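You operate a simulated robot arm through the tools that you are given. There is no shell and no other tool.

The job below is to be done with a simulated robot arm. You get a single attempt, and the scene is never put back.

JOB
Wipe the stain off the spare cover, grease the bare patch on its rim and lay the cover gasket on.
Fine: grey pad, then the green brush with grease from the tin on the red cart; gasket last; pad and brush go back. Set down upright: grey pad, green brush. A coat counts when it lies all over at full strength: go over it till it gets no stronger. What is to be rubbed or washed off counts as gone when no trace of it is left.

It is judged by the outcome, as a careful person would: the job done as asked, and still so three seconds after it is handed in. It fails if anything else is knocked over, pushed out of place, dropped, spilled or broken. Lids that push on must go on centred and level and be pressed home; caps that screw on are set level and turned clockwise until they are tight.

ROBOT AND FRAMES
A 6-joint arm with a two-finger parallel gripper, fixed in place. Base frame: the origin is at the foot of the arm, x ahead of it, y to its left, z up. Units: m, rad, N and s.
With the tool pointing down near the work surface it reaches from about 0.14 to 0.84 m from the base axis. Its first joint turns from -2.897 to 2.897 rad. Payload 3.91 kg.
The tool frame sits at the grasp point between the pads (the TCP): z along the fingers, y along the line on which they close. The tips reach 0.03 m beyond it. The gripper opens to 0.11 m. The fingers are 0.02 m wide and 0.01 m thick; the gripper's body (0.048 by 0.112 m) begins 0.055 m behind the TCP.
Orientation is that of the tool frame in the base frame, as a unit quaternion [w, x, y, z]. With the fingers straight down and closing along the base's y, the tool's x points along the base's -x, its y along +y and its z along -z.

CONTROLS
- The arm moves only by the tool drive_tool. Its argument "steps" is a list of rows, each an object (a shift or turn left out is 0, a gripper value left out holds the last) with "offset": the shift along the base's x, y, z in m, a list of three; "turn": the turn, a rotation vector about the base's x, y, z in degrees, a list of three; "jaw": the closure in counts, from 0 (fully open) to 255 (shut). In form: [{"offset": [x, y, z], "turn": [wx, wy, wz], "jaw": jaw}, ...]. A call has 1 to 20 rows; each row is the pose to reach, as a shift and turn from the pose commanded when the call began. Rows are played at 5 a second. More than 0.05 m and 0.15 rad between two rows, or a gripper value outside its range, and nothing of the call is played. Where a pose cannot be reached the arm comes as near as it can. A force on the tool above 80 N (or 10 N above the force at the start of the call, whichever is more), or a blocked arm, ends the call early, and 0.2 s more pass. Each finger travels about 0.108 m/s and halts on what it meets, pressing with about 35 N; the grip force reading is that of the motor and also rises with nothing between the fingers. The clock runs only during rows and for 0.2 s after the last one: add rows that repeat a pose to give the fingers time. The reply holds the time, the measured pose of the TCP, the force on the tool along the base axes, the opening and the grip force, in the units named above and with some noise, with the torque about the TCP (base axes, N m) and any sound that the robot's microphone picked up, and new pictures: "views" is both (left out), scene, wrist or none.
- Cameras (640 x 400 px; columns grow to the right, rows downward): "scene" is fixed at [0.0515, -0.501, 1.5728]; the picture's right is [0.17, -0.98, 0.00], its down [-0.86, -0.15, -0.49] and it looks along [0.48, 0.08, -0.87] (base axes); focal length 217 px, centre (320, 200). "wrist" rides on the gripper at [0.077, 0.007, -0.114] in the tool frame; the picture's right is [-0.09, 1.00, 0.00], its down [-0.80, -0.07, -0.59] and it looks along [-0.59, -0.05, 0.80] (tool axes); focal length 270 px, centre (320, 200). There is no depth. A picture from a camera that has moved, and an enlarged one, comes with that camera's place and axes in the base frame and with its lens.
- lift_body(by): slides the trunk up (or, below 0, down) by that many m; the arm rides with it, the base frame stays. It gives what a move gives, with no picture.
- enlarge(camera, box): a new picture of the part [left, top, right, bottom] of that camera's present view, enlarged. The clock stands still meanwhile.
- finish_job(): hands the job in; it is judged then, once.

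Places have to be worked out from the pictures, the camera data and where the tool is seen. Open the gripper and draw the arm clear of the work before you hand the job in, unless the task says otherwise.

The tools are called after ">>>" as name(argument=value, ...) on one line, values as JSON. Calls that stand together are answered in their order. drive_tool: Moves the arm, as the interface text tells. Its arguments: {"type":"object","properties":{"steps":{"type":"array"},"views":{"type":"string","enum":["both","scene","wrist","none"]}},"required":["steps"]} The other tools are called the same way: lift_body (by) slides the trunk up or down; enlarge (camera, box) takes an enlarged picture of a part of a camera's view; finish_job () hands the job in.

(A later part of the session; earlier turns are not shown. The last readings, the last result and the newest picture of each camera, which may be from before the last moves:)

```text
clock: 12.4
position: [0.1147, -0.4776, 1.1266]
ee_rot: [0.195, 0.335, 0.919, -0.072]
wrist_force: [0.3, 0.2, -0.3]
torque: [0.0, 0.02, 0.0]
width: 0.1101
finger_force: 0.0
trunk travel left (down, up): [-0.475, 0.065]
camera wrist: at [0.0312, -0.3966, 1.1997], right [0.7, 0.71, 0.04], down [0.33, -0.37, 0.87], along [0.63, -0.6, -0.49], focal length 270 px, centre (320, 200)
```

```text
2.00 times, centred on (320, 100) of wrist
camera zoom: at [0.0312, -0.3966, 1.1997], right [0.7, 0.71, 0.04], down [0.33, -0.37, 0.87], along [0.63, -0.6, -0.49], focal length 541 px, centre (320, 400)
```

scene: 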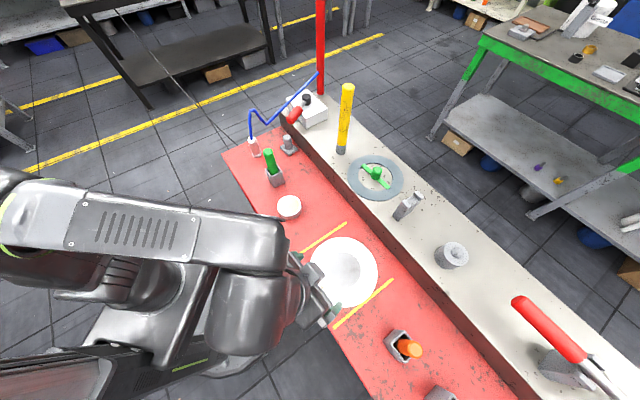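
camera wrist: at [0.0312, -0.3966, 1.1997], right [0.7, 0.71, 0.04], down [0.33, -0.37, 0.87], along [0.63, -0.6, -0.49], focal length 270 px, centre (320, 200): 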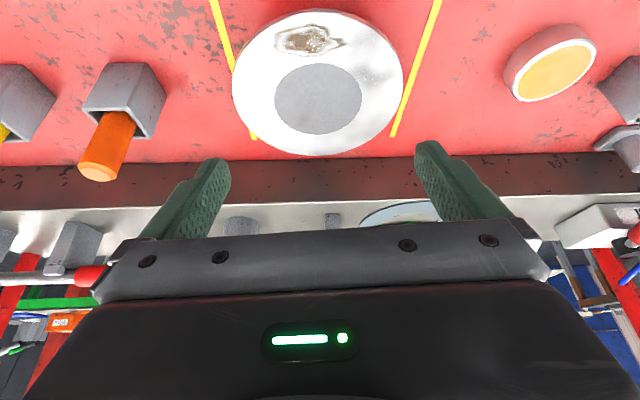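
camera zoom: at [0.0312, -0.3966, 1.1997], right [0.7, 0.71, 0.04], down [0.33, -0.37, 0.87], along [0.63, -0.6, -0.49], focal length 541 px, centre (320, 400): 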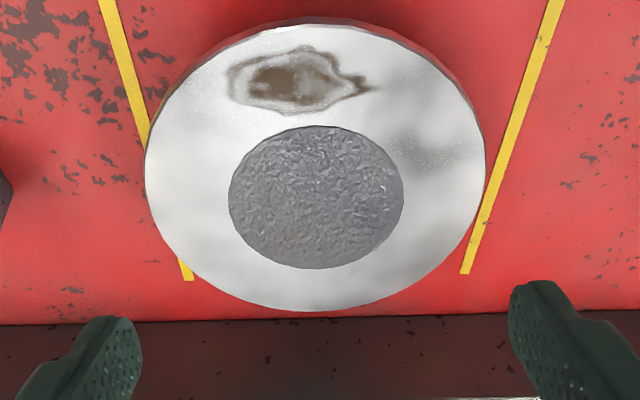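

From this side the rim is less overexposed, and a darker grey area shows at the right of the rim, again around (0.205,-0.475). I zoom in on it.

>>> enlarge(camera="wrist", box=[330, 0, 410, 110])

>>> enlarge(camera="wrist", box=[225, 0, 325, 100])

>>> enlarge(camera="wrist", box=[225, 80, 415, 165])

```text
3.64 times, centred on (370, 55) of wrist
camera zoom: at [0.0312, -0.3966, 1.1997], right [0.7, 0.71, 0.04], down [0.33, -0.37, 0.87], along [0.63, -0.6, -0.49], focal length 983 px, centre (138, 727)
```

zoom: 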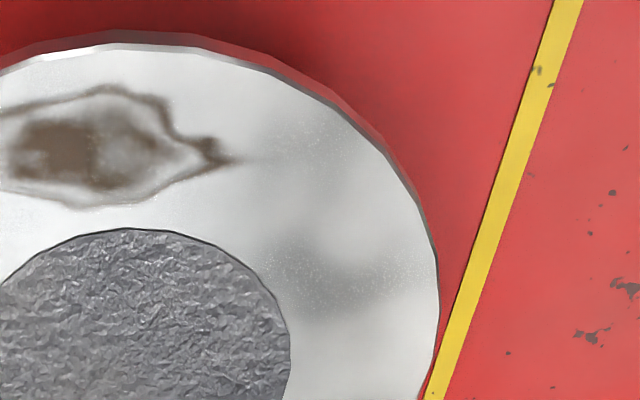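

```text
4.00 times, centred on (275, 50) of wrist
camera zoom: at [0.0312, -0.3966, 1.1997], right [0.7, 0.71, 0.04], down [0.33, -0.37, 0.87], along [0.63, -0.6, -0.49], focal length 1081 px, centre (500, 800)
```

zoom: 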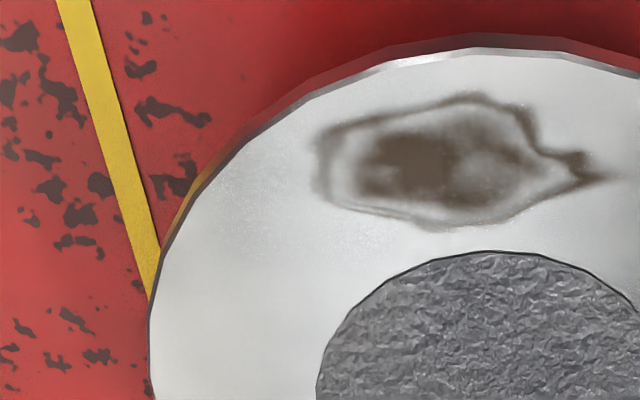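

```text
3.37 times, centred on (320, 122) of wrist
camera zoom: at [0.0312, -0.3966, 1.1997], right [0.7, 0.71, 0.04], down [0.33, -0.37, 0.87], along [0.63, -0.6, -0.49], focal length 910 px, centre (320, 461)
```

zoom: 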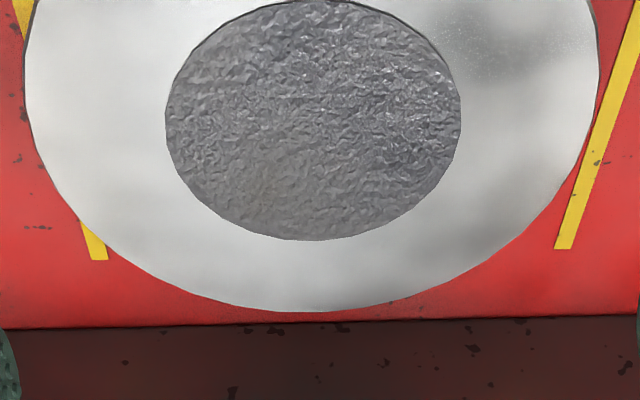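

I rotate a further 40° (looking along +x) to check whether that dark area stays put on the rim or moves like a reflection.

>>> drive_tool(steps=[{"offset": [-0.004, -0.012, 0], "turn": [0, 0, 8]}, {"offset": [-0.008, -0.024, 0], "turn": [0, 0, 16]}, {"offset": [-0.012, -0.036, 0], "turn": [0, 0, 24]}, {"offset": [-0.016, -0.048, 0], "turn": [0, 0, 32]}, {"offset": [-0.02, -0.06, 0], "turn": [0, 0, 40]}, {"offset": [-0.02, -0.06, 0], "turn": [0, 0, 40]}], views="wrist")

>>> enlarge(camera="wrist", box=[200, 0, 440, 200])

>>> enlarge(camera="wrist", box=[310, 0, 420, 110])

```text
clock: 13.8
position: [0.095, -0.5382, 1.1267]
ee_rot: [0.208, 0.0, 0.978, 0.0]
wrist_force: [0.4, -0.4, 0.7]
torque: [0.02, 0.01, -0.01]
width: 0.11
finger_force: 0.1
trunk travel left (down, up): [-0.475, 0.065]
camera wrist: at [-0.0214, -0.5312, 1.2002], right [0.08, 1.0, 0.04], down [0.49, -0.07, 0.87], along [0.87, -0.05, -0.49], focal length 270 px, centre (320, 200)
```

wrist: 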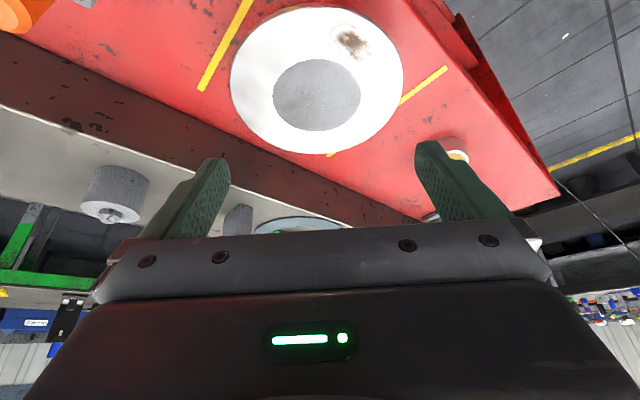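

```text
2.00 times, centred on (320, 100) of wrist
camera zoom: at [-0.0214, -0.5312, 1.2002], right [0.08, 1.0, 0.04], down [0.49, -0.07, 0.87], along [0.87, -0.05, -0.49], focal length 541 px, centre (320, 400)
```

zoom: 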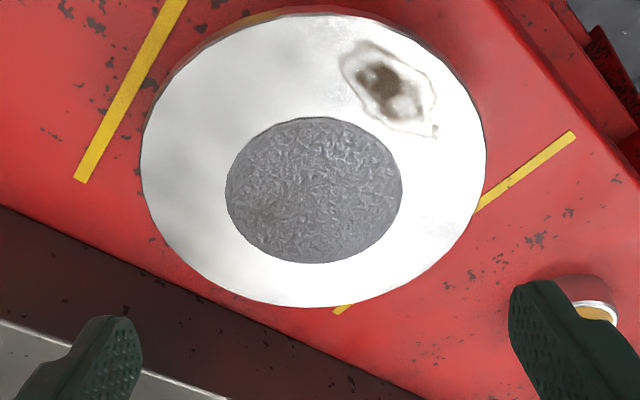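

```text
3.64 times, centred on (365, 55) of wrist
camera zoom: at [-0.0214, -0.5312, 1.2002], right [0.08, 1.0, 0.04], down [0.49, -0.07, 0.87], along [0.87, -0.05, -0.49], focal length 983 px, centre (156, 727)
```

zoom: 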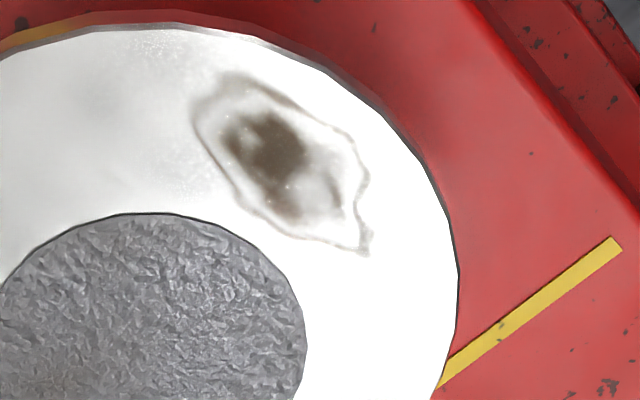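

The dark area vanished from this angle, so it was a reflection. The robot-side view at the previous yaw gave the best exposure, so I return there and inspect the rim piece by piece at high zoom.

>>> drive_tool(steps=[{"offset": [0.004, 0.012, 0], "turn": [0, 0, -8]}, {"offset": [0.008, 0.024, 0], "turn": [0, 0, -16]}, {"offset": [0.012, 0.036, 0], "turn": [0, 0, -24]}, {"offset": [0.016, 0.048, 0], "turn": [0, 0, -32]}, {"offset": [0.02, 0.06, 0], "turn": [0, 0, -40]}, {"offset": [0.02, 0.06, 0], "turn": [0, 0, -45]}, {"offset": [0.02, 0.06, 0], "turn": [0, 0, -45]}], views="wrist")

>>> enlarge(camera="wrist", box=[350, 20, 410, 60])

>>> enlarge(camera="wrist", box=[350, 55, 410, 95])

>>> enlarge(camera="wrist", box=[350, 90, 410, 130])

>>> enlarge(camera="wrist", box=[290, 120, 360, 165])

>>> enlarge(camera="wrist", box=[230, 90, 290, 140])

>>> enlarge(camera="wrist", box=[230, 40, 290, 90])

>>> enlarge(camera="wrist", box=[250, 0, 360, 60])

```text
clock: 15.4
position: [0.1126, -0.4784, 1.1258]
ee_rot: [0.192, 0.375, 0.903, -0.08]
wrist_force: [-0.4, 0.0, -0.4]
torque: [0.0, 0.0, -0.01]
width: 0.11
finger_force: 0.1
trunk travel left (down, up): [-0.475, 0.065]
camera wrist: at [0.037, -0.39, 1.1991], right [0.76, 0.65, 0.04], down [0.29, -0.4, 0.87], along [0.58, -0.65, -0.49], focal length 270 px, centre (320, 200)
```

wrist: 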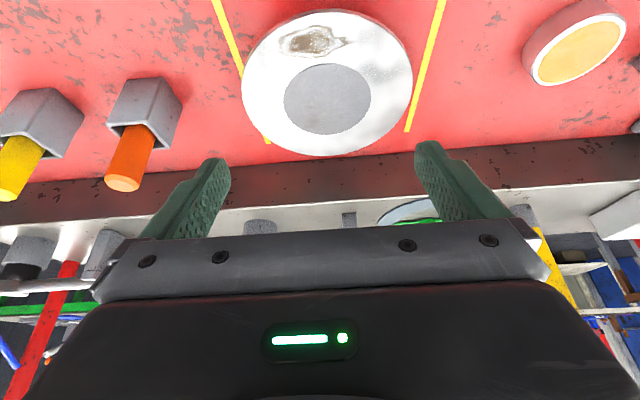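

```text
10.00 times, centred on (380, 40) of wrist
camera zoom: at [0.037, -0.39, 1.1991], right [0.76, 0.65, 0.04], down [0.29, -0.4, 0.87], along [0.58, -0.65, -0.49], focal length 2703 px, centre (-280, 1800)
```

zoom: 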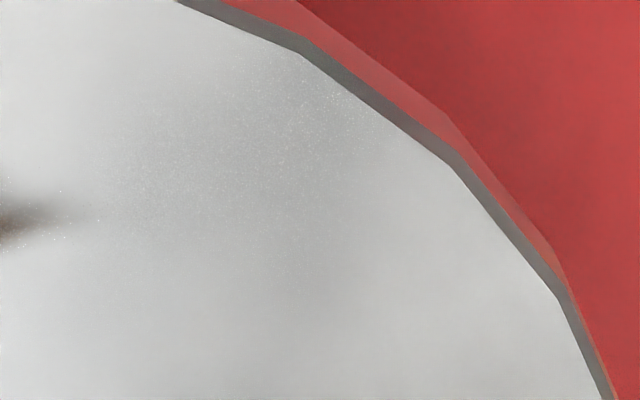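

```text
10.00 times, centred on (380, 75) of wrist
camera zoom: at [0.037, -0.39, 1.1991], right [0.76, 0.65, 0.04], down [0.29, -0.4, 0.87], along [0.58, -0.65, -0.49], focal length 2703 px, centre (-280, 1450)
```

zoom: 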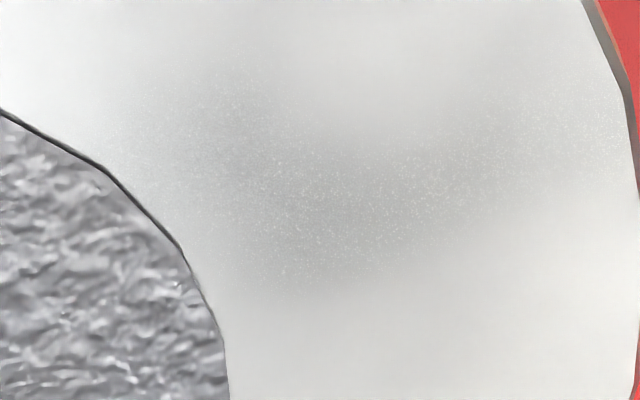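

```text
10.00 times, centred on (380, 110) of wrist
camera zoom: at [0.037, -0.39, 1.1991], right [0.76, 0.65, 0.04], down [0.29, -0.4, 0.87], along [0.58, -0.65, -0.49], focal length 2703 px, centre (-280, 1100)
```

zoom: 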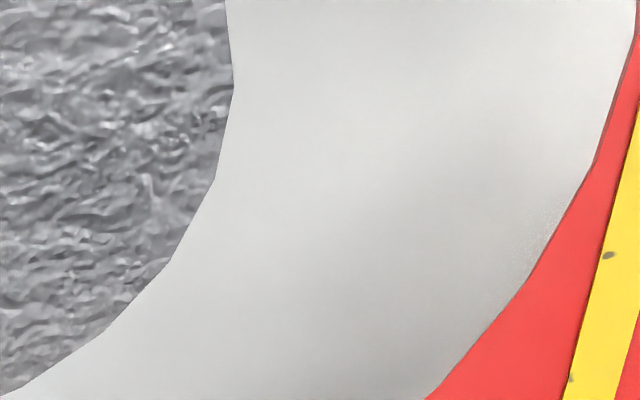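

```text
8.89 times, centred on (325, 142) of wrist
camera zoom: at [0.037, -0.39, 1.1991], right [0.76, 0.65, 0.04], down [0.29, -0.4, 0.87], along [0.58, -0.65, -0.49], focal length 2402 px, centre (276, 711)
```

zoom: 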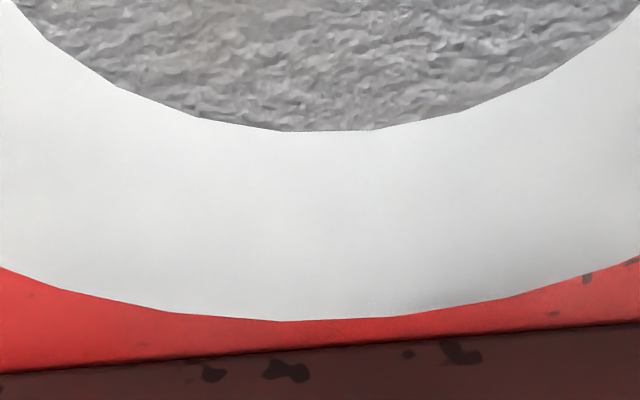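

```text
8.00 times, centred on (260, 115) of wrist
camera zoom: at [0.037, -0.39, 1.1991], right [0.76, 0.65, 0.04], down [0.29, -0.4, 0.87], along [0.58, -0.65, -0.49], focal length 2162 px, centre (800, 880)
```

zoom: 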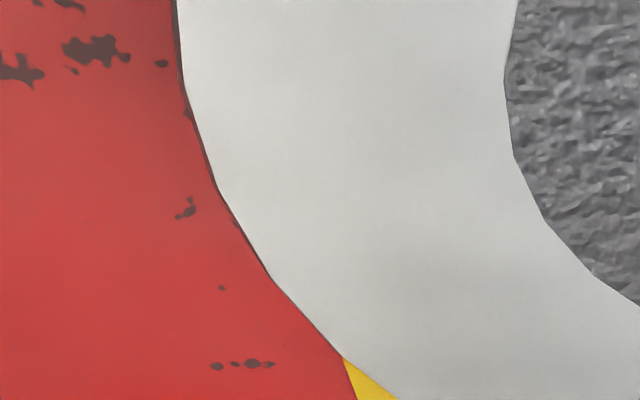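

```text
8.00 times, centred on (260, 65) of wrist
camera zoom: at [0.037, -0.39, 1.1991], right [0.76, 0.65, 0.04], down [0.29, -0.4, 0.87], along [0.58, -0.65, -0.49], focal length 2162 px, centre (800, 1280)
```

zoom: 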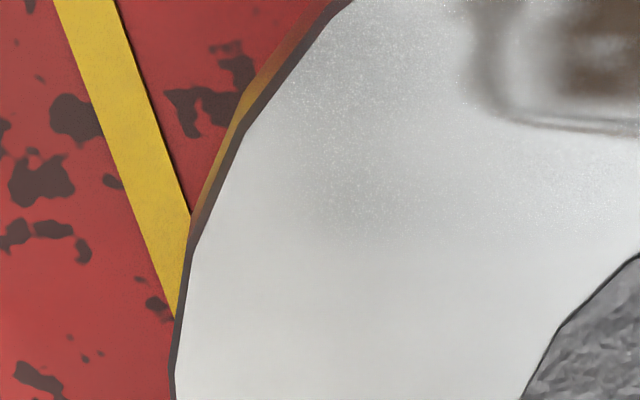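

```text
5.82 times, centred on (305, 30) of wrist
camera zoom: at [0.037, -0.39, 1.1991], right [0.76, 0.65, 0.04], down [0.29, -0.4, 0.87], along [0.58, -0.65, -0.49], focal length 1573 px, centre (407, 1189)
```

zoom: 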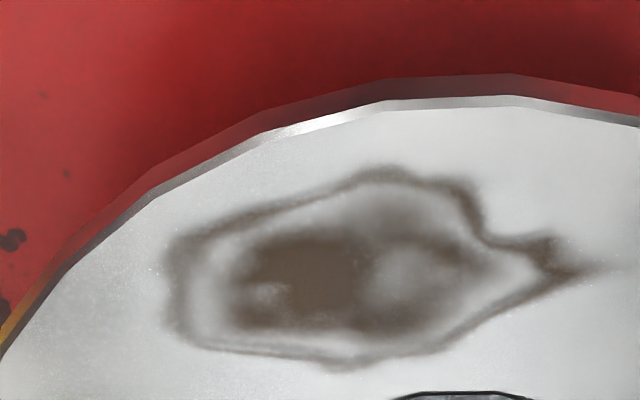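

Close up, the annulus looks uniform apart from cloud-like darker areas, which may be reflections. I shift the camera 5 cm without turning it and see whether those areas move with the camera or stay on the rim.

>>> drive_tool(steps=[{"offset": [-0.02, 0.02, 0.01]}, {"offset": [-0.04, 0.03, 0.03]}, {"offset": [-0.04, 0.03, 0.03]}], views="none")

>>> enlarge(camera="wrist", box=[240, 0, 440, 160])

>>> enlarge(camera="wrist", box=[350, 0, 430, 70])

```text
clock: 16.2
position: [0.073, -0.4456, 1.1565]
ee_rot: [0.192, 0.375, 0.903, -0.08]
wrist_force: [-0.8, -0.5, 0.0]
torque: [0.03, -0.02, 0.0]
width: 0.1103
finger_force: 0.1
trunk travel left (down, up): [-0.475, 0.065]
```

```text
2.50 times, centred on (340, 80) of wrist
camera zoom: at [-0.0042, -0.3583, 1.2289], right [0.76, 0.65, 0.04], down [0.3, -0.4, 0.87], along [0.58, -0.65, -0.49], focal length 676 px, centre (270, 500)
```

zoom: 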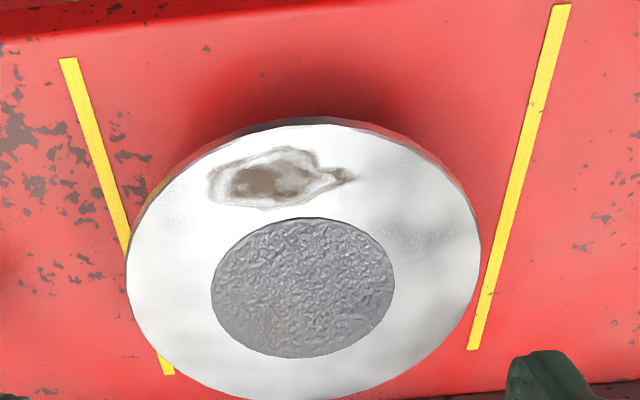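

```text
5.71 times, centred on (390, 35) of wrist
camera zoom: at [-0.0042, -0.3583, 1.2289], right [0.76, 0.65, 0.04], down [0.3, -0.4, 0.87], along [0.58, -0.65, -0.49], focal length 1544 px, centre (-80, 1143)
```

zoom: 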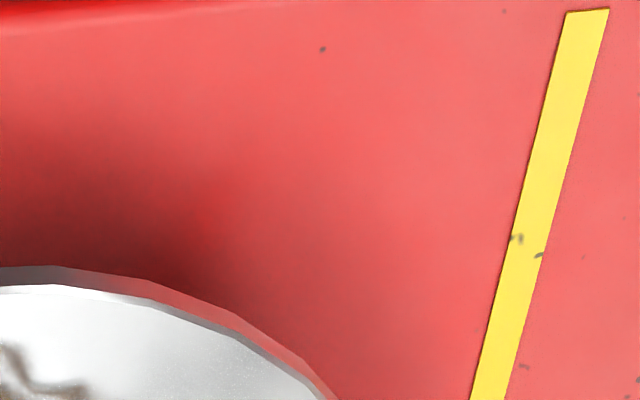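

The darker area stays near relative (0.02, 0.055) though the camera moved, so it may be real after all. I zoom in there.

>>> enlarge(camera="wrist", box=[350, 50, 430, 120])

>>> enlarge(camera="wrist", box=[290, 110, 430, 170])

>>> enlarge(camera="wrist", box=[280, 40, 380, 110])

>>> enlarge(camera="wrist", box=[280, 80, 345, 165])

```text
5.71 times, centred on (390, 85) of wrist
camera zoom: at [-0.0042, -0.3583, 1.2289], right [0.76, 0.65, 0.04], down [0.3, -0.4, 0.87], along [0.58, -0.65, -0.49], focal length 1544 px, centre (-80, 857)
```

zoom: 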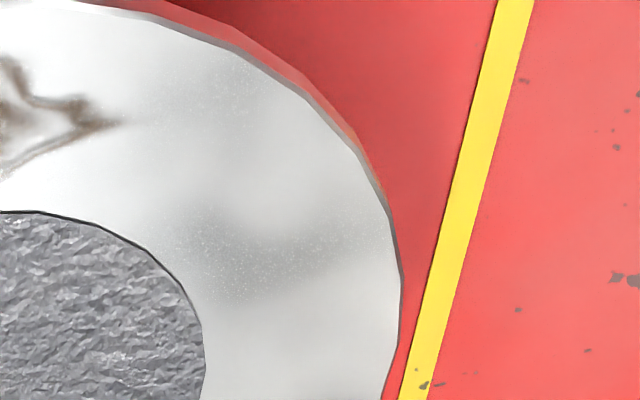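

```text
4.57 times, centred on (360, 140) of wrist
camera zoom: at [-0.0042, -0.3583, 1.2289], right [0.76, 0.65, 0.04], down [0.3, -0.4, 0.87], along [0.58, -0.65, -0.49], focal length 1236 px, centre (137, 474)
```

zoom: 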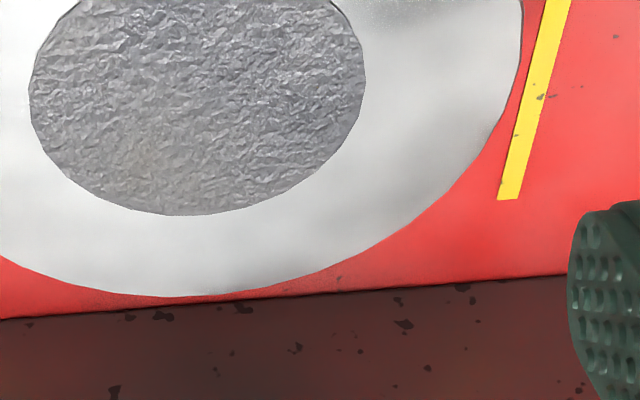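

```text
5.71 times, centred on (330, 75) of wrist
camera zoom: at [-0.0042, -0.3583, 1.2289], right [0.76, 0.65, 0.04], down [0.3, -0.4, 0.87], along [0.58, -0.65, -0.49], focal length 1544 px, centre (263, 914)
```

zoom: 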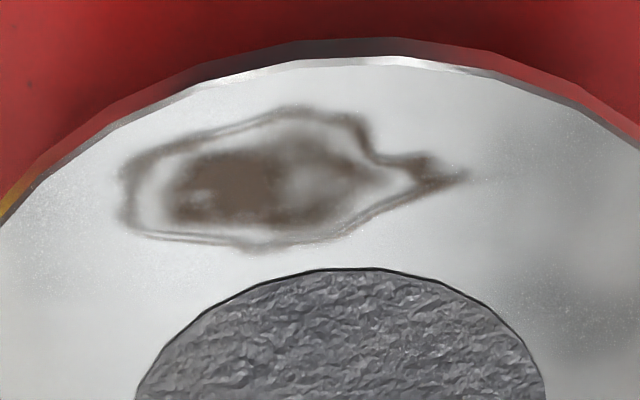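

```text
4.71 times, centred on (312, 122) of wrist
camera zoom: at [-0.0042, -0.3583, 1.2289], right [0.76, 0.65, 0.04], down [0.3, -0.4, 0.87], along [0.58, -0.65, -0.49], focal length 1272 px, centre (355, 565)
```

zoom: 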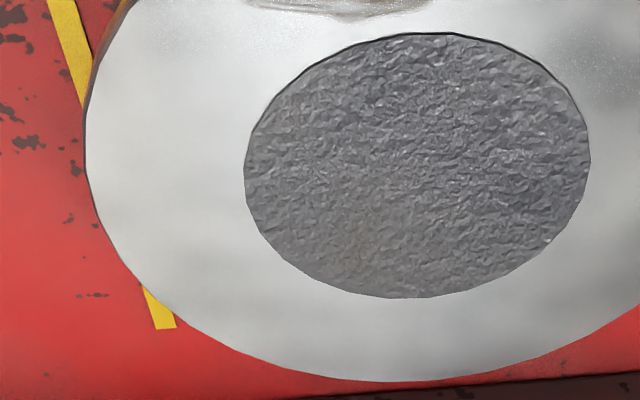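

Measurements show the red lever on the white box ends at about (0.629,-0.294,1.054), almost over the pad, and the bent rod runs on its other side, so the pad needs a careful approach. I move to a closer viewpoint over the near side to measure pad, lever, rod and brush well.

>>> drive_tool(steps=[{"offset": [0.03, 0.025, 0.02], "turn": [0, 0, 6]}, {"offset": [0.06, 0.05, 0.03], "turn": [0, 0, 12]}, {"offset": [0.09, 0.075, 0.04], "turn": [0, 0, 18]}, {"offset": [0.12, 0.1, 0.05], "turn": [0, 0, 24]}, {"offset": [0.15, 0.125, 0.06], "turn": [0, 0, 30]}, {"offset": [0.18, 0.15, 0.064], "turn": [0, 0, 36]}, {"offset": [0.21, 0.175, 0.064], "turn": [0, 0, 42]}, {"offset": [0.24, 0.2, 0.064], "turn": [0, 0, 45]}, {"offset": [0.27, 0.22, 0.064], "turn": [0, 0, 45]}, {"offset": [0.3, 0.235, 0.064], "turn": [0, 0, 45]}, {"offset": [0.32, 0.245, 0.064], "turn": [0, 0, 45]}, {"offset": [0.32, 0.245, 0.064], "turn": [0, 0, 45]}], views="both")

>>> enlarge(camera="wrist", box=[200, 60, 440, 225])

```text
clock: 18.8
position: [0.3943, -0.2044, 1.2197]
ee_rot: [0.208, 0.001, 0.978, -0.001]
wrist_force: [-0.3, 0.7, 0.2]
torque: [0.02, 0.01, 0.0]
width: 0.1101
finger_force: 0.1
trunk travel left (down, up): [-0.475, 0.065]
camera wrist: at [0.2782, -0.1973, 1.2927], right [0.08, 1.0, 0.04], down [0.49, -0.07, 0.87], along [0.87, -0.05, -0.49], focal length 270 px, centre (320, 200)
```

scene: 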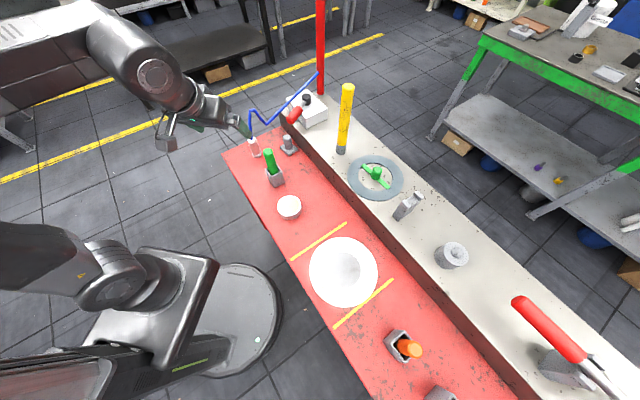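
wrist: 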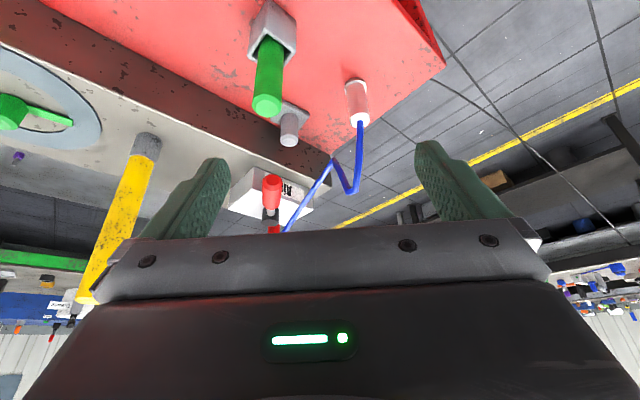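

```text
2.42 times, centred on (320, 142) of wrist
camera zoom: at [0.2782, -0.1973, 1.2927], right [0.08, 1.0, 0.04], down [0.49, -0.07, 0.87], along [0.87, -0.05, -0.49], focal length 655 px, centre (320, 339)
```

zoom: 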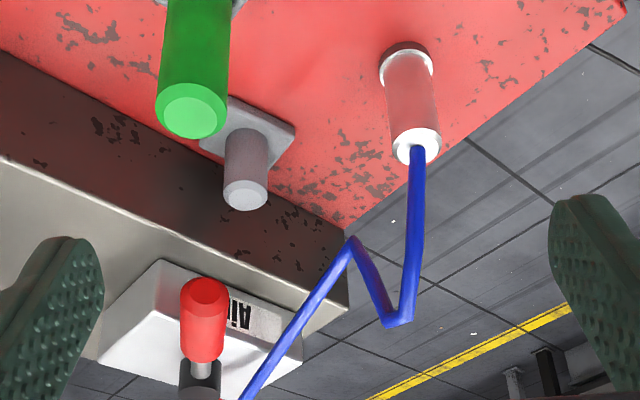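

Refined positions: pad handle top (0.637,-0.2685,0.9635), Ø≈0.034; lever end (0.635,-0.293,1.047); rod low bend (0.645,-0.194,1.006); brush top (0.476,-0.263,1.059). The clear way in is leaning back toward the robot (yaw −29°, tilt 40°), sliding in along the fingers between rod and brush, so I move to a stand-off pose on that line.

>>> drive_tool(steps=[{"offset": [0.02, 0.0035, -0.014], "turn": [-0.81, -3.13, -5.76], "jaw": 120}, {"offset": [0.04, 0.007, -0.028], "turn": [-1.62, -6.26, -11.52], "jaw": 120}, {"offset": [0.06, 0.01, -0.043], "turn": [-2.43, -9.4, -17.29], "jaw": 120}, {"offset": [0.08, 0.0135, -0.058], "turn": [-3.24, -12.53, -23.05], "jaw": 120}, {"offset": [0.0967, 0.0169, -0.072], "turn": [-4.05, -15.66, -28.81], "jaw": 120}, {"offset": [0.0967, 0.0169, -0.072], "turn": [-4.05, -15.66, -28.81], "jaw": 120}], views="both")

>>> enlarge(camera="wrist", box=[200, 30, 440, 225])

>>> enlarge(camera="scene", box=[180, 60, 340, 190])

```text
clock: 20.2
position: [0.4902, -0.1869, 1.1485]
ee_rot: [0.333, 0.235, 0.909, -0.086]
wrist_force: [0.4, -0.5, -0.4]
torque: [-0.01, -0.03, -0.01]
width: 0.0583
finger_force: 0.0
trunk travel left (down, up): [-0.475, 0.065]
camera wrist: at [0.3794, -0.1167, 1.1868], right [0.54, 0.84, 0.06], down [0.17, -0.17, 0.97], along [0.82, -0.52, -0.23], focal length 270 px, centre (320, 200)
```

scene: 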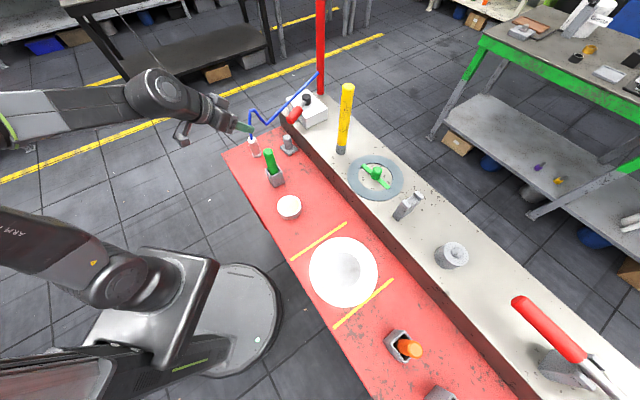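
wrist: 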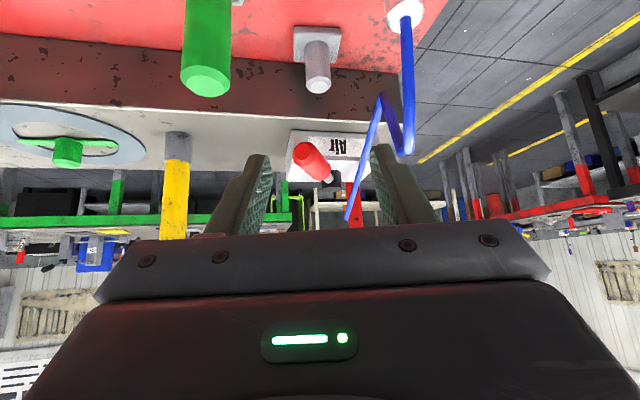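

```text
2.05 times, centred on (320, 128) of wrist
camera zoom: at [0.3794, -0.1167, 1.1868], right [0.54, 0.84, 0.06], down [0.17, -0.17, 0.97], along [0.82, -0.52, -0.23], focal length 554 px, centre (320, 349)
```

zoom: 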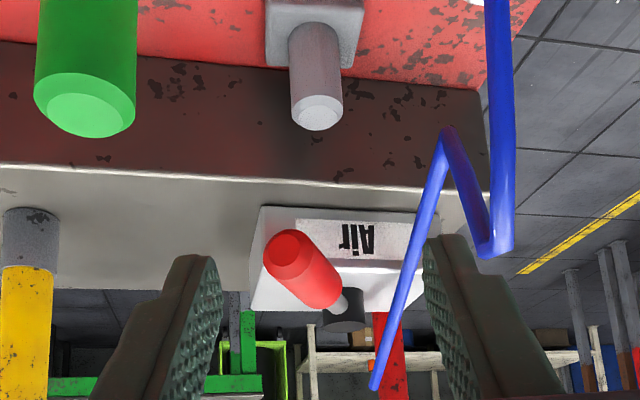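

```text
3.08 times, centred on (260, 125) of scene
camera zoom: at [0.0515, -0.501, 1.5728], right [0.17, -0.98, 0.0], down [-0.86, -0.15, -0.49], along [0.48, 0.08, -0.87], focal length 668 px, centre (505, 431)
```

zoom: 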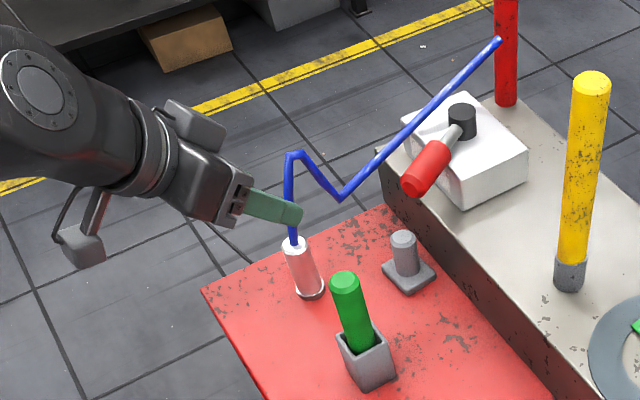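

The pad handle lies on the tool's approach plane within about 2 mm, with the rod 7 cm to one side and the brush 8 cm to the other. I advance 0.15 m along the finger direction and check.

>>> drive_tool(steps=[{"offset": [0.0169, -0.0094, -0.023]}, {"offset": [0.0337, -0.0187, -0.046]}, {"offset": [0.0506, -0.0281, -0.0689]}, {"offset": [0.0675, -0.0374, -0.0919]}, {"offset": [0.0844, -0.0468, -0.1149]}, {"offset": [0.0844, -0.0468, -0.1149]}], views="both")

>>> enlarge(camera="scene", box=[200, 80, 340, 190])

>>> enlarge(camera="wrist", box=[200, 0, 440, 225])

```text
clock: 21.6
position: [0.578, -0.232, 1.0332]
ee_rot: [0.331, 0.237, 0.909, -0.085]
wrist_force: [0.5, 0.3, -0.2]
torque: [0.02, 0.02, 0.0]
width: 0.0581
finger_force: 0.1
trunk travel left (down, up): [-0.475, 0.065]
camera wrist: at [0.4654, -0.162, 1.0715], right [0.54, 0.84, 0.06], down [0.17, -0.18, 0.97], along [0.82, -0.52, -0.24], focal length 270 px, centre (320, 200)
```

scene: 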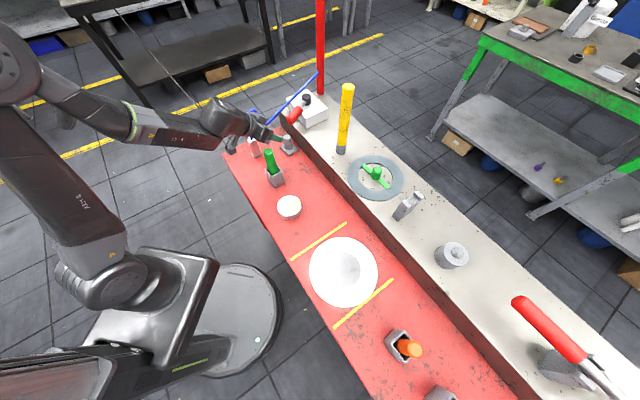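
wrist: 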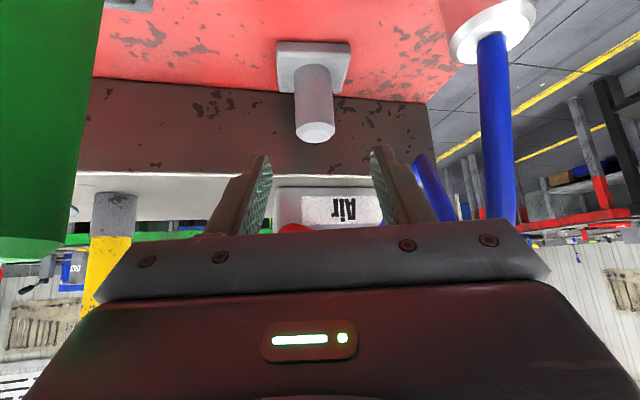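

```text
3.64 times, centred on (270, 135) of scene
camera zoom: at [0.0515, -0.501, 1.5728], right [0.17, -0.98, 0.0], down [-0.86, -0.15, -0.49], along [0.48, 0.08, -0.87], focal length 790 px, centre (502, 436)
```

zoom: 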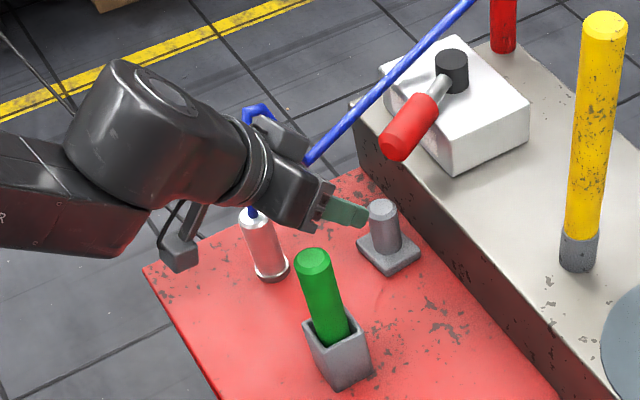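

```text
1.78 times, centred on (320, 112) of wrist
camera zoom: at [0.4654, -0.162, 1.0715], right [0.54, 0.84, 0.06], down [0.17, -0.18, 0.97], along [0.82, -0.52, -0.24], focal length 480 px, centre (320, 356)
```

zoom: 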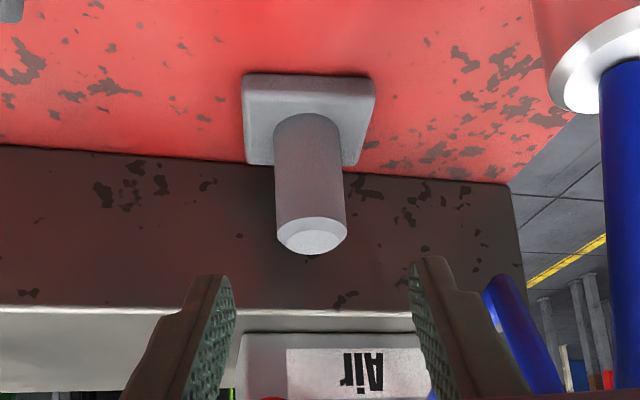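

The handle is about 4 mm left of centre and everything clears, so I make a small sideways correction and slide in the last 10 cm, gripper still half open.

>>> drive_tool(steps=[{"offset": [0.0128, -0.0093, -0.0194]}, {"offset": [0.0262, -0.0178, -0.0388]}, {"offset": [0.04, -0.0264, -0.0583]}, {"offset": [0.0537, -0.035, -0.0777]}, {"offset": [0.0537, -0.035, -0.0777]}], views="both")

>>> enlarge(camera="scene", box=[220, 90, 330, 180])

>>> enlarge(camera="wrist", box=[200, 60, 440, 225])

```text
clock: 22.8
position: [0.6211, -0.267, 0.9662]
ee_rot: [0.329, 0.238, 0.91, -0.088]
wrist_force: [0.7, -0.2, 0.2]
torque: [0.01, 0.0, 0.02]
width: 0.0581
finger_force: 0.0
out of reach, approached as far as the arm can: row 4, 5
trunk travel left (down, up): [-0.475, 0.065]
camera wrist: at [0.5102, -0.1965, 1.0049], right [0.55, 0.84, 0.05], down [0.17, -0.17, 0.97], along [0.82, -0.52, -0.24], focal length 270 px, centre (320, 200)
```

scene: 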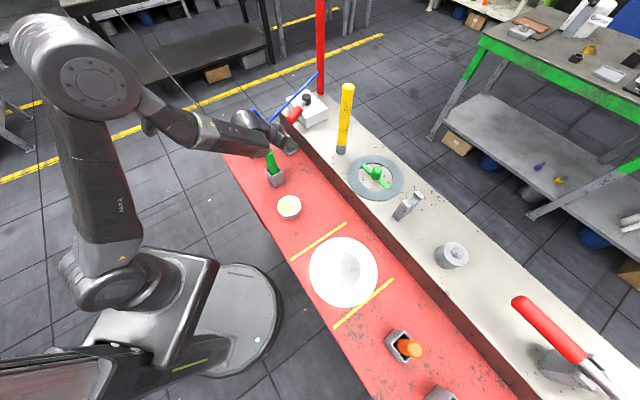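
wrist: 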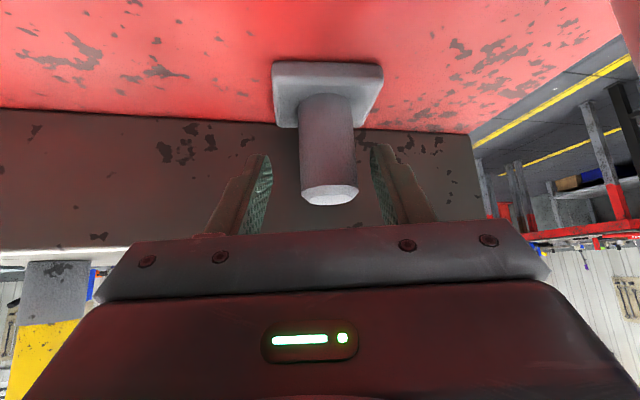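

```text
4.44 times, centred on (275, 135) of scene
camera zoom: at [0.0515, -0.501, 1.5728], right [0.17, -0.98, 0.0], down [-0.86, -0.15, -0.49], along [0.48, 0.08, -0.87], focal length 965 px, centre (520, 489)
```

zoom: 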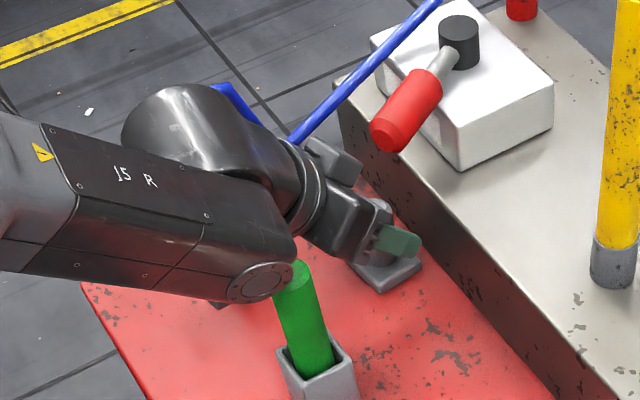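

```text
2.42 times, centred on (320, 142) of wrist
camera zoom: at [0.5102, -0.1965, 1.0049], right [0.55, 0.84, 0.05], down [0.17, -0.17, 0.97], along [0.82, -0.52, -0.24], focal length 655 px, centre (320, 339)
```

zoom: 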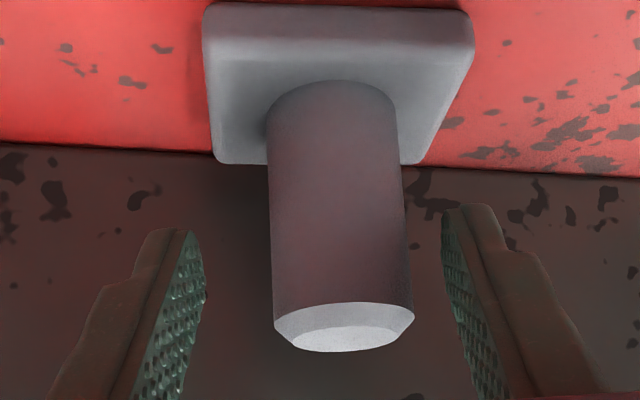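

The arm is near full stretch and a wrist joint is now close beside the green brush; I look closely before doing anything else.

>>> enlarge(camera="scene", box=[250, 130, 310, 190])

>>> enlarge(camera="scene", box=[265, 100, 325, 150])

```text
6.67 times, centred on (280, 160) of scene
camera zoom: at [0.0515, -0.501, 1.5728], right [0.17, -0.98, 0.0], down [-0.86, -0.15, -0.49], along [0.48, 0.08, -0.87], focal length 1448 px, centre (587, 467)
```

zoom: 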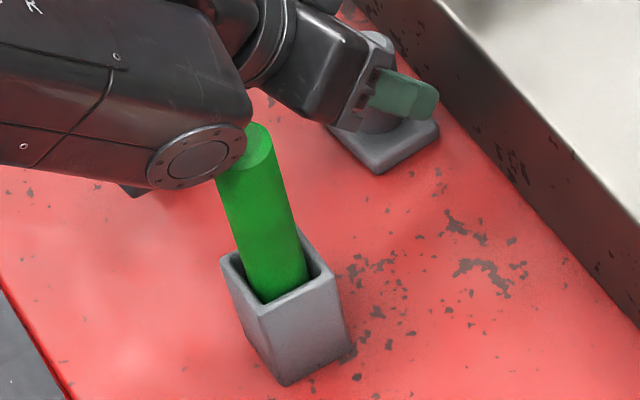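

```text
8.00 times, centred on (295, 125) of scene
camera zoom: at [0.0515, -0.501, 1.5728], right [0.17, -0.98, 0.0], down [-0.86, -0.15, -0.49], along [0.48, 0.08, -0.87], focal length 1738 px, centre (520, 800)
```

zoom: 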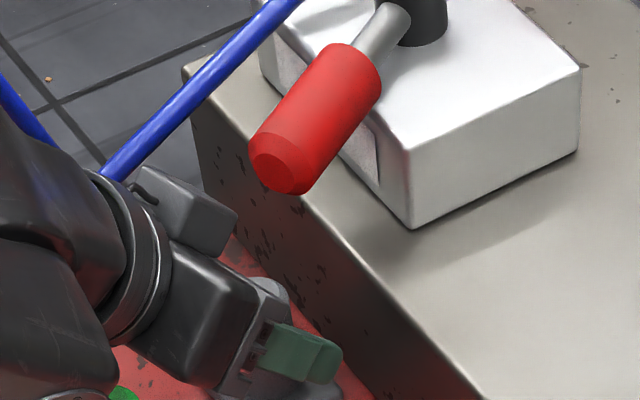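

The joint cap sits right over the brush top, so this lean is too low. I back out along the same line to the stand-off pose.

>>> drive_tool(steps=[{"offset": [-0.0137, 0.0086, 0.0194]}, {"offset": [-0.0275, 0.0172, 0.0389]}, {"offset": [-0.0411, 0.0257, 0.0583]}, {"offset": [-0.0537, 0.035, 0.0777]}, {"offset": [-0.0706, 0.0444, 0.1007]}, {"offset": [-0.0874, 0.0537, 0.1237]}, {"offset": [-0.1043, 0.0631, 0.1467]}, {"offset": [-0.1212, 0.0724, 0.1696]}, {"offset": [-0.1381, 0.0818, 0.1926]}, {"offset": [-0.1381, 0.0818, 0.1926]}], views="both")

>>> enlarge(camera="scene", box=[230, 130, 310, 190])

```text
clock: 25.0
position: [0.4847, -0.1829, 1.1558]
ee_rot: [0.331, 0.235, 0.91, -0.086]
wrist_force: [0.3, -1.1, -0.4]
torque: [-0.02, 0.02, 0.04]
width: 0.0584
finger_force: 0.0
trunk travel left (down, up): [-0.475, 0.065]
camera wrist: at [0.3726, -0.1134, 1.1945], right [0.54, 0.84, 0.06], down [0.17, -0.17, 0.97], along [0.82, -0.52, -0.24], focal length 270 px, centre (320, 200)
```

scene: 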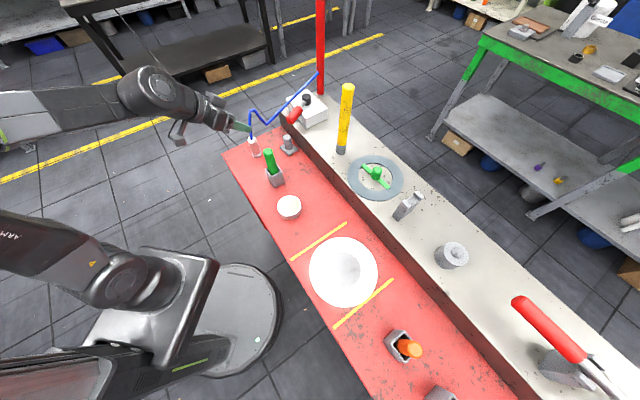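
wrist: 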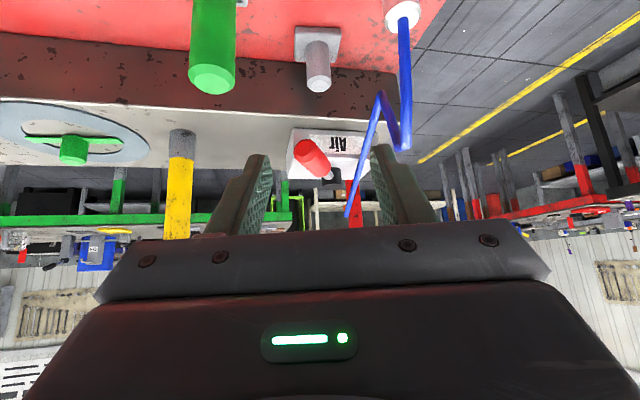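

```text
6.67 times, centred on (270, 160) of scene
camera zoom: at [0.0515, -0.501, 1.5728], right [0.17, -0.98, 0.0], down [-0.86, -0.15, -0.49], along [0.48, 0.08, -0.87], focal length 1448 px, centre (653, 467)
```

zoom: 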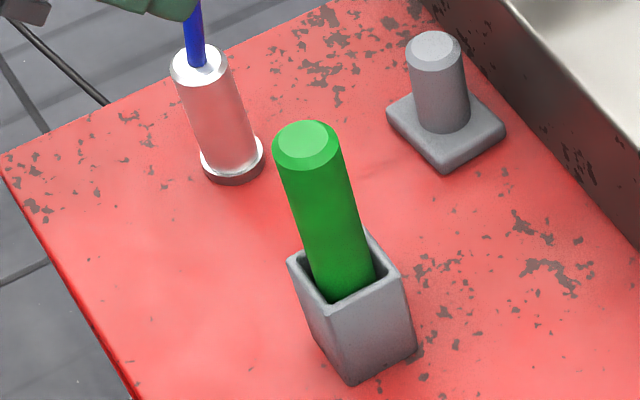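

Everything is undisturbed. I choose a steeper lean of 25° (lever clearance still ≈1.4 cm, wrist joint ≈8 cm higher over the brush) and go to the new stand-off 0.2 m back along that axis.

>>> drive_tool(steps=[{"offset": [0.018, -0.011, 0.01], "turn": [2.42, 4.37, 0]}, {"offset": [0.036, -0.022, 0.01], "turn": [4.85, 8.75, 0]}, {"offset": [0.055, -0.033, 0.0], "turn": [7.27, 13.12, 0]}, {"offset": [0.0737, -0.0441, -0.0234], "turn": [7.27, 13.12, 0]}, {"offset": [0.0737, -0.0441, -0.0234], "turn": [7.27, 13.12, 0]}], views="both")

>>> enlarge(camera="scene", box=[200, 70, 340, 190])

>>> enlarge(camera="wrist", box=[200, 0, 440, 225])

```text
clock: 26.2
position: [0.5577, -0.2249, 1.1356]
ee_rot: [0.209, 0.245, 0.945, -0.055]
wrist_force: [1.2, 0.5, 0.2]
torque: [0.03, 0.0, -0.03]
width: 0.0581
finger_force: 0.0
trunk travel left (down, up): [-0.475, 0.065]
camera wrist: at [0.4593, -0.1616, 1.2066], right [0.55, 0.83, 0.04], down [0.38, -0.29, 0.88], along [0.74, -0.47, -0.48], focal length 270 px, centre (320, 200)
```

scene: 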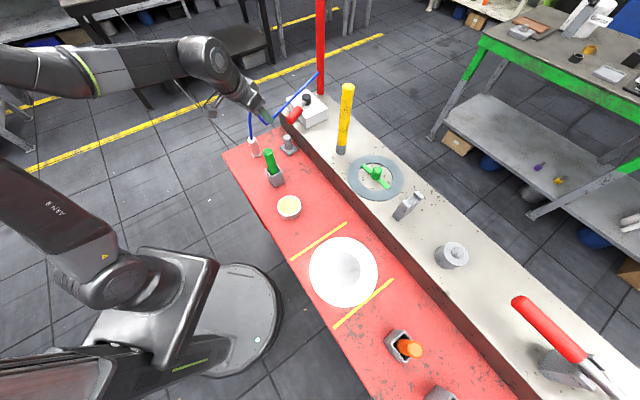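
wrist: 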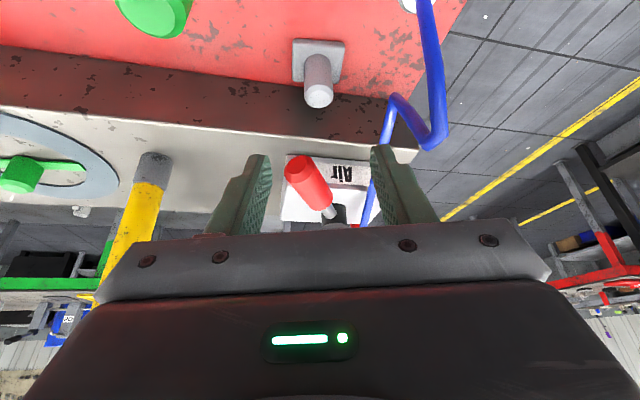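

```text
3.33 times, centred on (270, 130) of scene
camera zoom: at [0.0515, -0.501, 1.5728], right [0.17, -0.98, 0.0], down [-0.86, -0.15, -0.49], along [0.48, 0.08, -0.87], focal length 724 px, centre (487, 433)
```

zoom: 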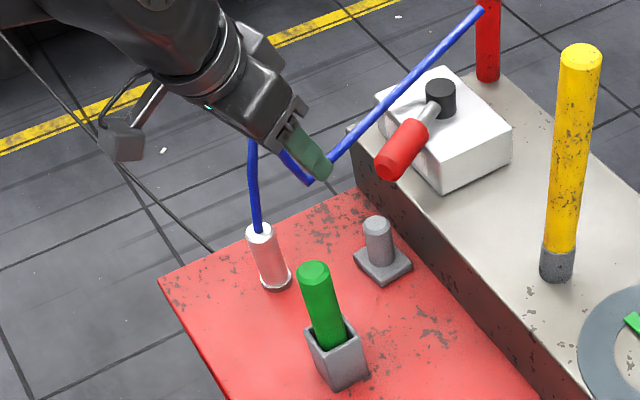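

```text
1.78 times, centred on (320, 112) of wrist
camera zoom: at [0.4593, -0.1616, 1.2066], right [0.55, 0.83, 0.04], down [0.38, -0.29, 0.88], along [0.74, -0.47, -0.48], focal length 480 px, centre (320, 356)
```

zoom: 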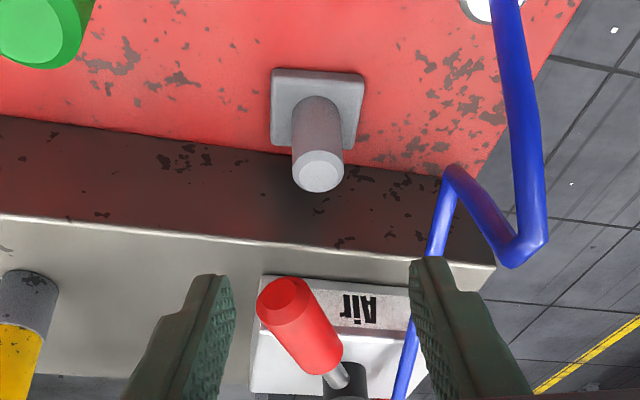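

The pad is in line again. I notice a small box on the front of the wrist flange facing the lever side, so I zoom in to size it before going in.

>>> enlarge(camera="scene", box=[215, 60, 285, 125])

```text
6.15 times, centred on (250, 92) of scene
camera zoom: at [0.0515, -0.501, 1.5728], right [0.17, -0.98, 0.0], down [-0.86, -0.15, -0.49], along [0.48, 0.08, -0.87], focal length 1337 px, centre (751, 862)
```

zoom: 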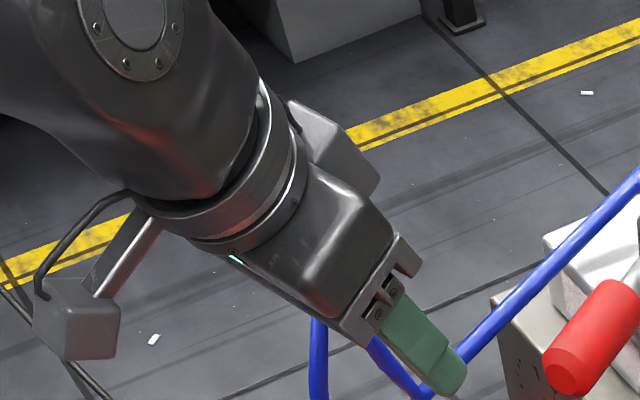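

The box on the flange would come within millimetres of the lever at this lean, while at 40° the pose I reached earlier had clear gaps all round and disturbed nothing. I return to the 40° stand-off line, corrected 4.5 mm sideways.

>>> drive_tool(steps=[{"offset": [-0.025, 0.0132, 0.03], "turn": [0, 0, 0]}, {"offset": [-0.045, 0.0232, 0.03], "turn": [-2.42, -4.37, 0]}, {"offset": [-0.06, 0.0332, 0.0275], "turn": [-4.85, -8.75, 0]}, {"offset": [-0.075, 0.0397, 0.0221], "turn": [-7.27, -13.12, 0]}, {"offset": [-0.075, 0.0397, 0.0221], "turn": [-7.27, -13.12, 0]}], views="wrist")

>>> enlarge(camera="wrist", box=[260, 10, 380, 110])

```text
clock: 27.4
position: [0.4813, -0.1858, 1.158]
ee_rot: [0.333, 0.235, 0.909, -0.085]
wrist_force: [0.0, 0.1, -0.2]
torque: [0.04, -0.02, -0.02]
width: 0.0583
finger_force: 0.1
trunk travel left (down, up): [-0.475, 0.065]
camera wrist: at [0.3705, -0.1162, 1.1963], right [0.54, 0.84, 0.06], down [0.17, -0.17, 0.97], along [0.82, -0.52, -0.23], focal length 270 px, centre (320, 200)
```

wrist: 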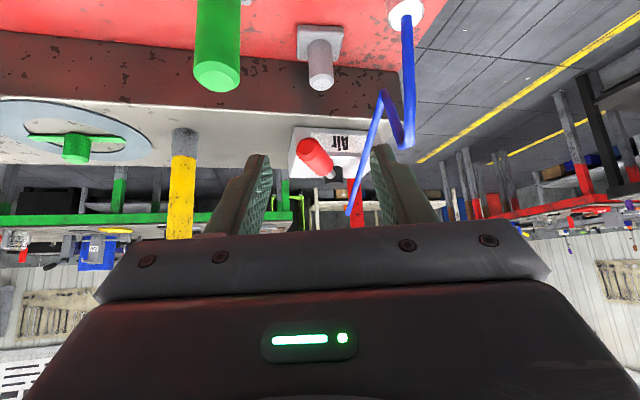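

```text
4.00 times, centred on (320, 60) of wrist
camera zoom: at [0.3705, -0.1162, 1.1963], right [0.54, 0.84, 0.06], down [0.17, -0.17, 0.97], along [0.82, -0.52, -0.23], focal length 1081 px, centre (320, 760)
```

zoom: 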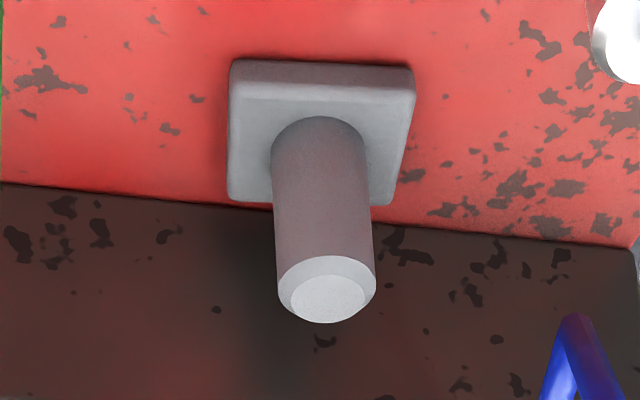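

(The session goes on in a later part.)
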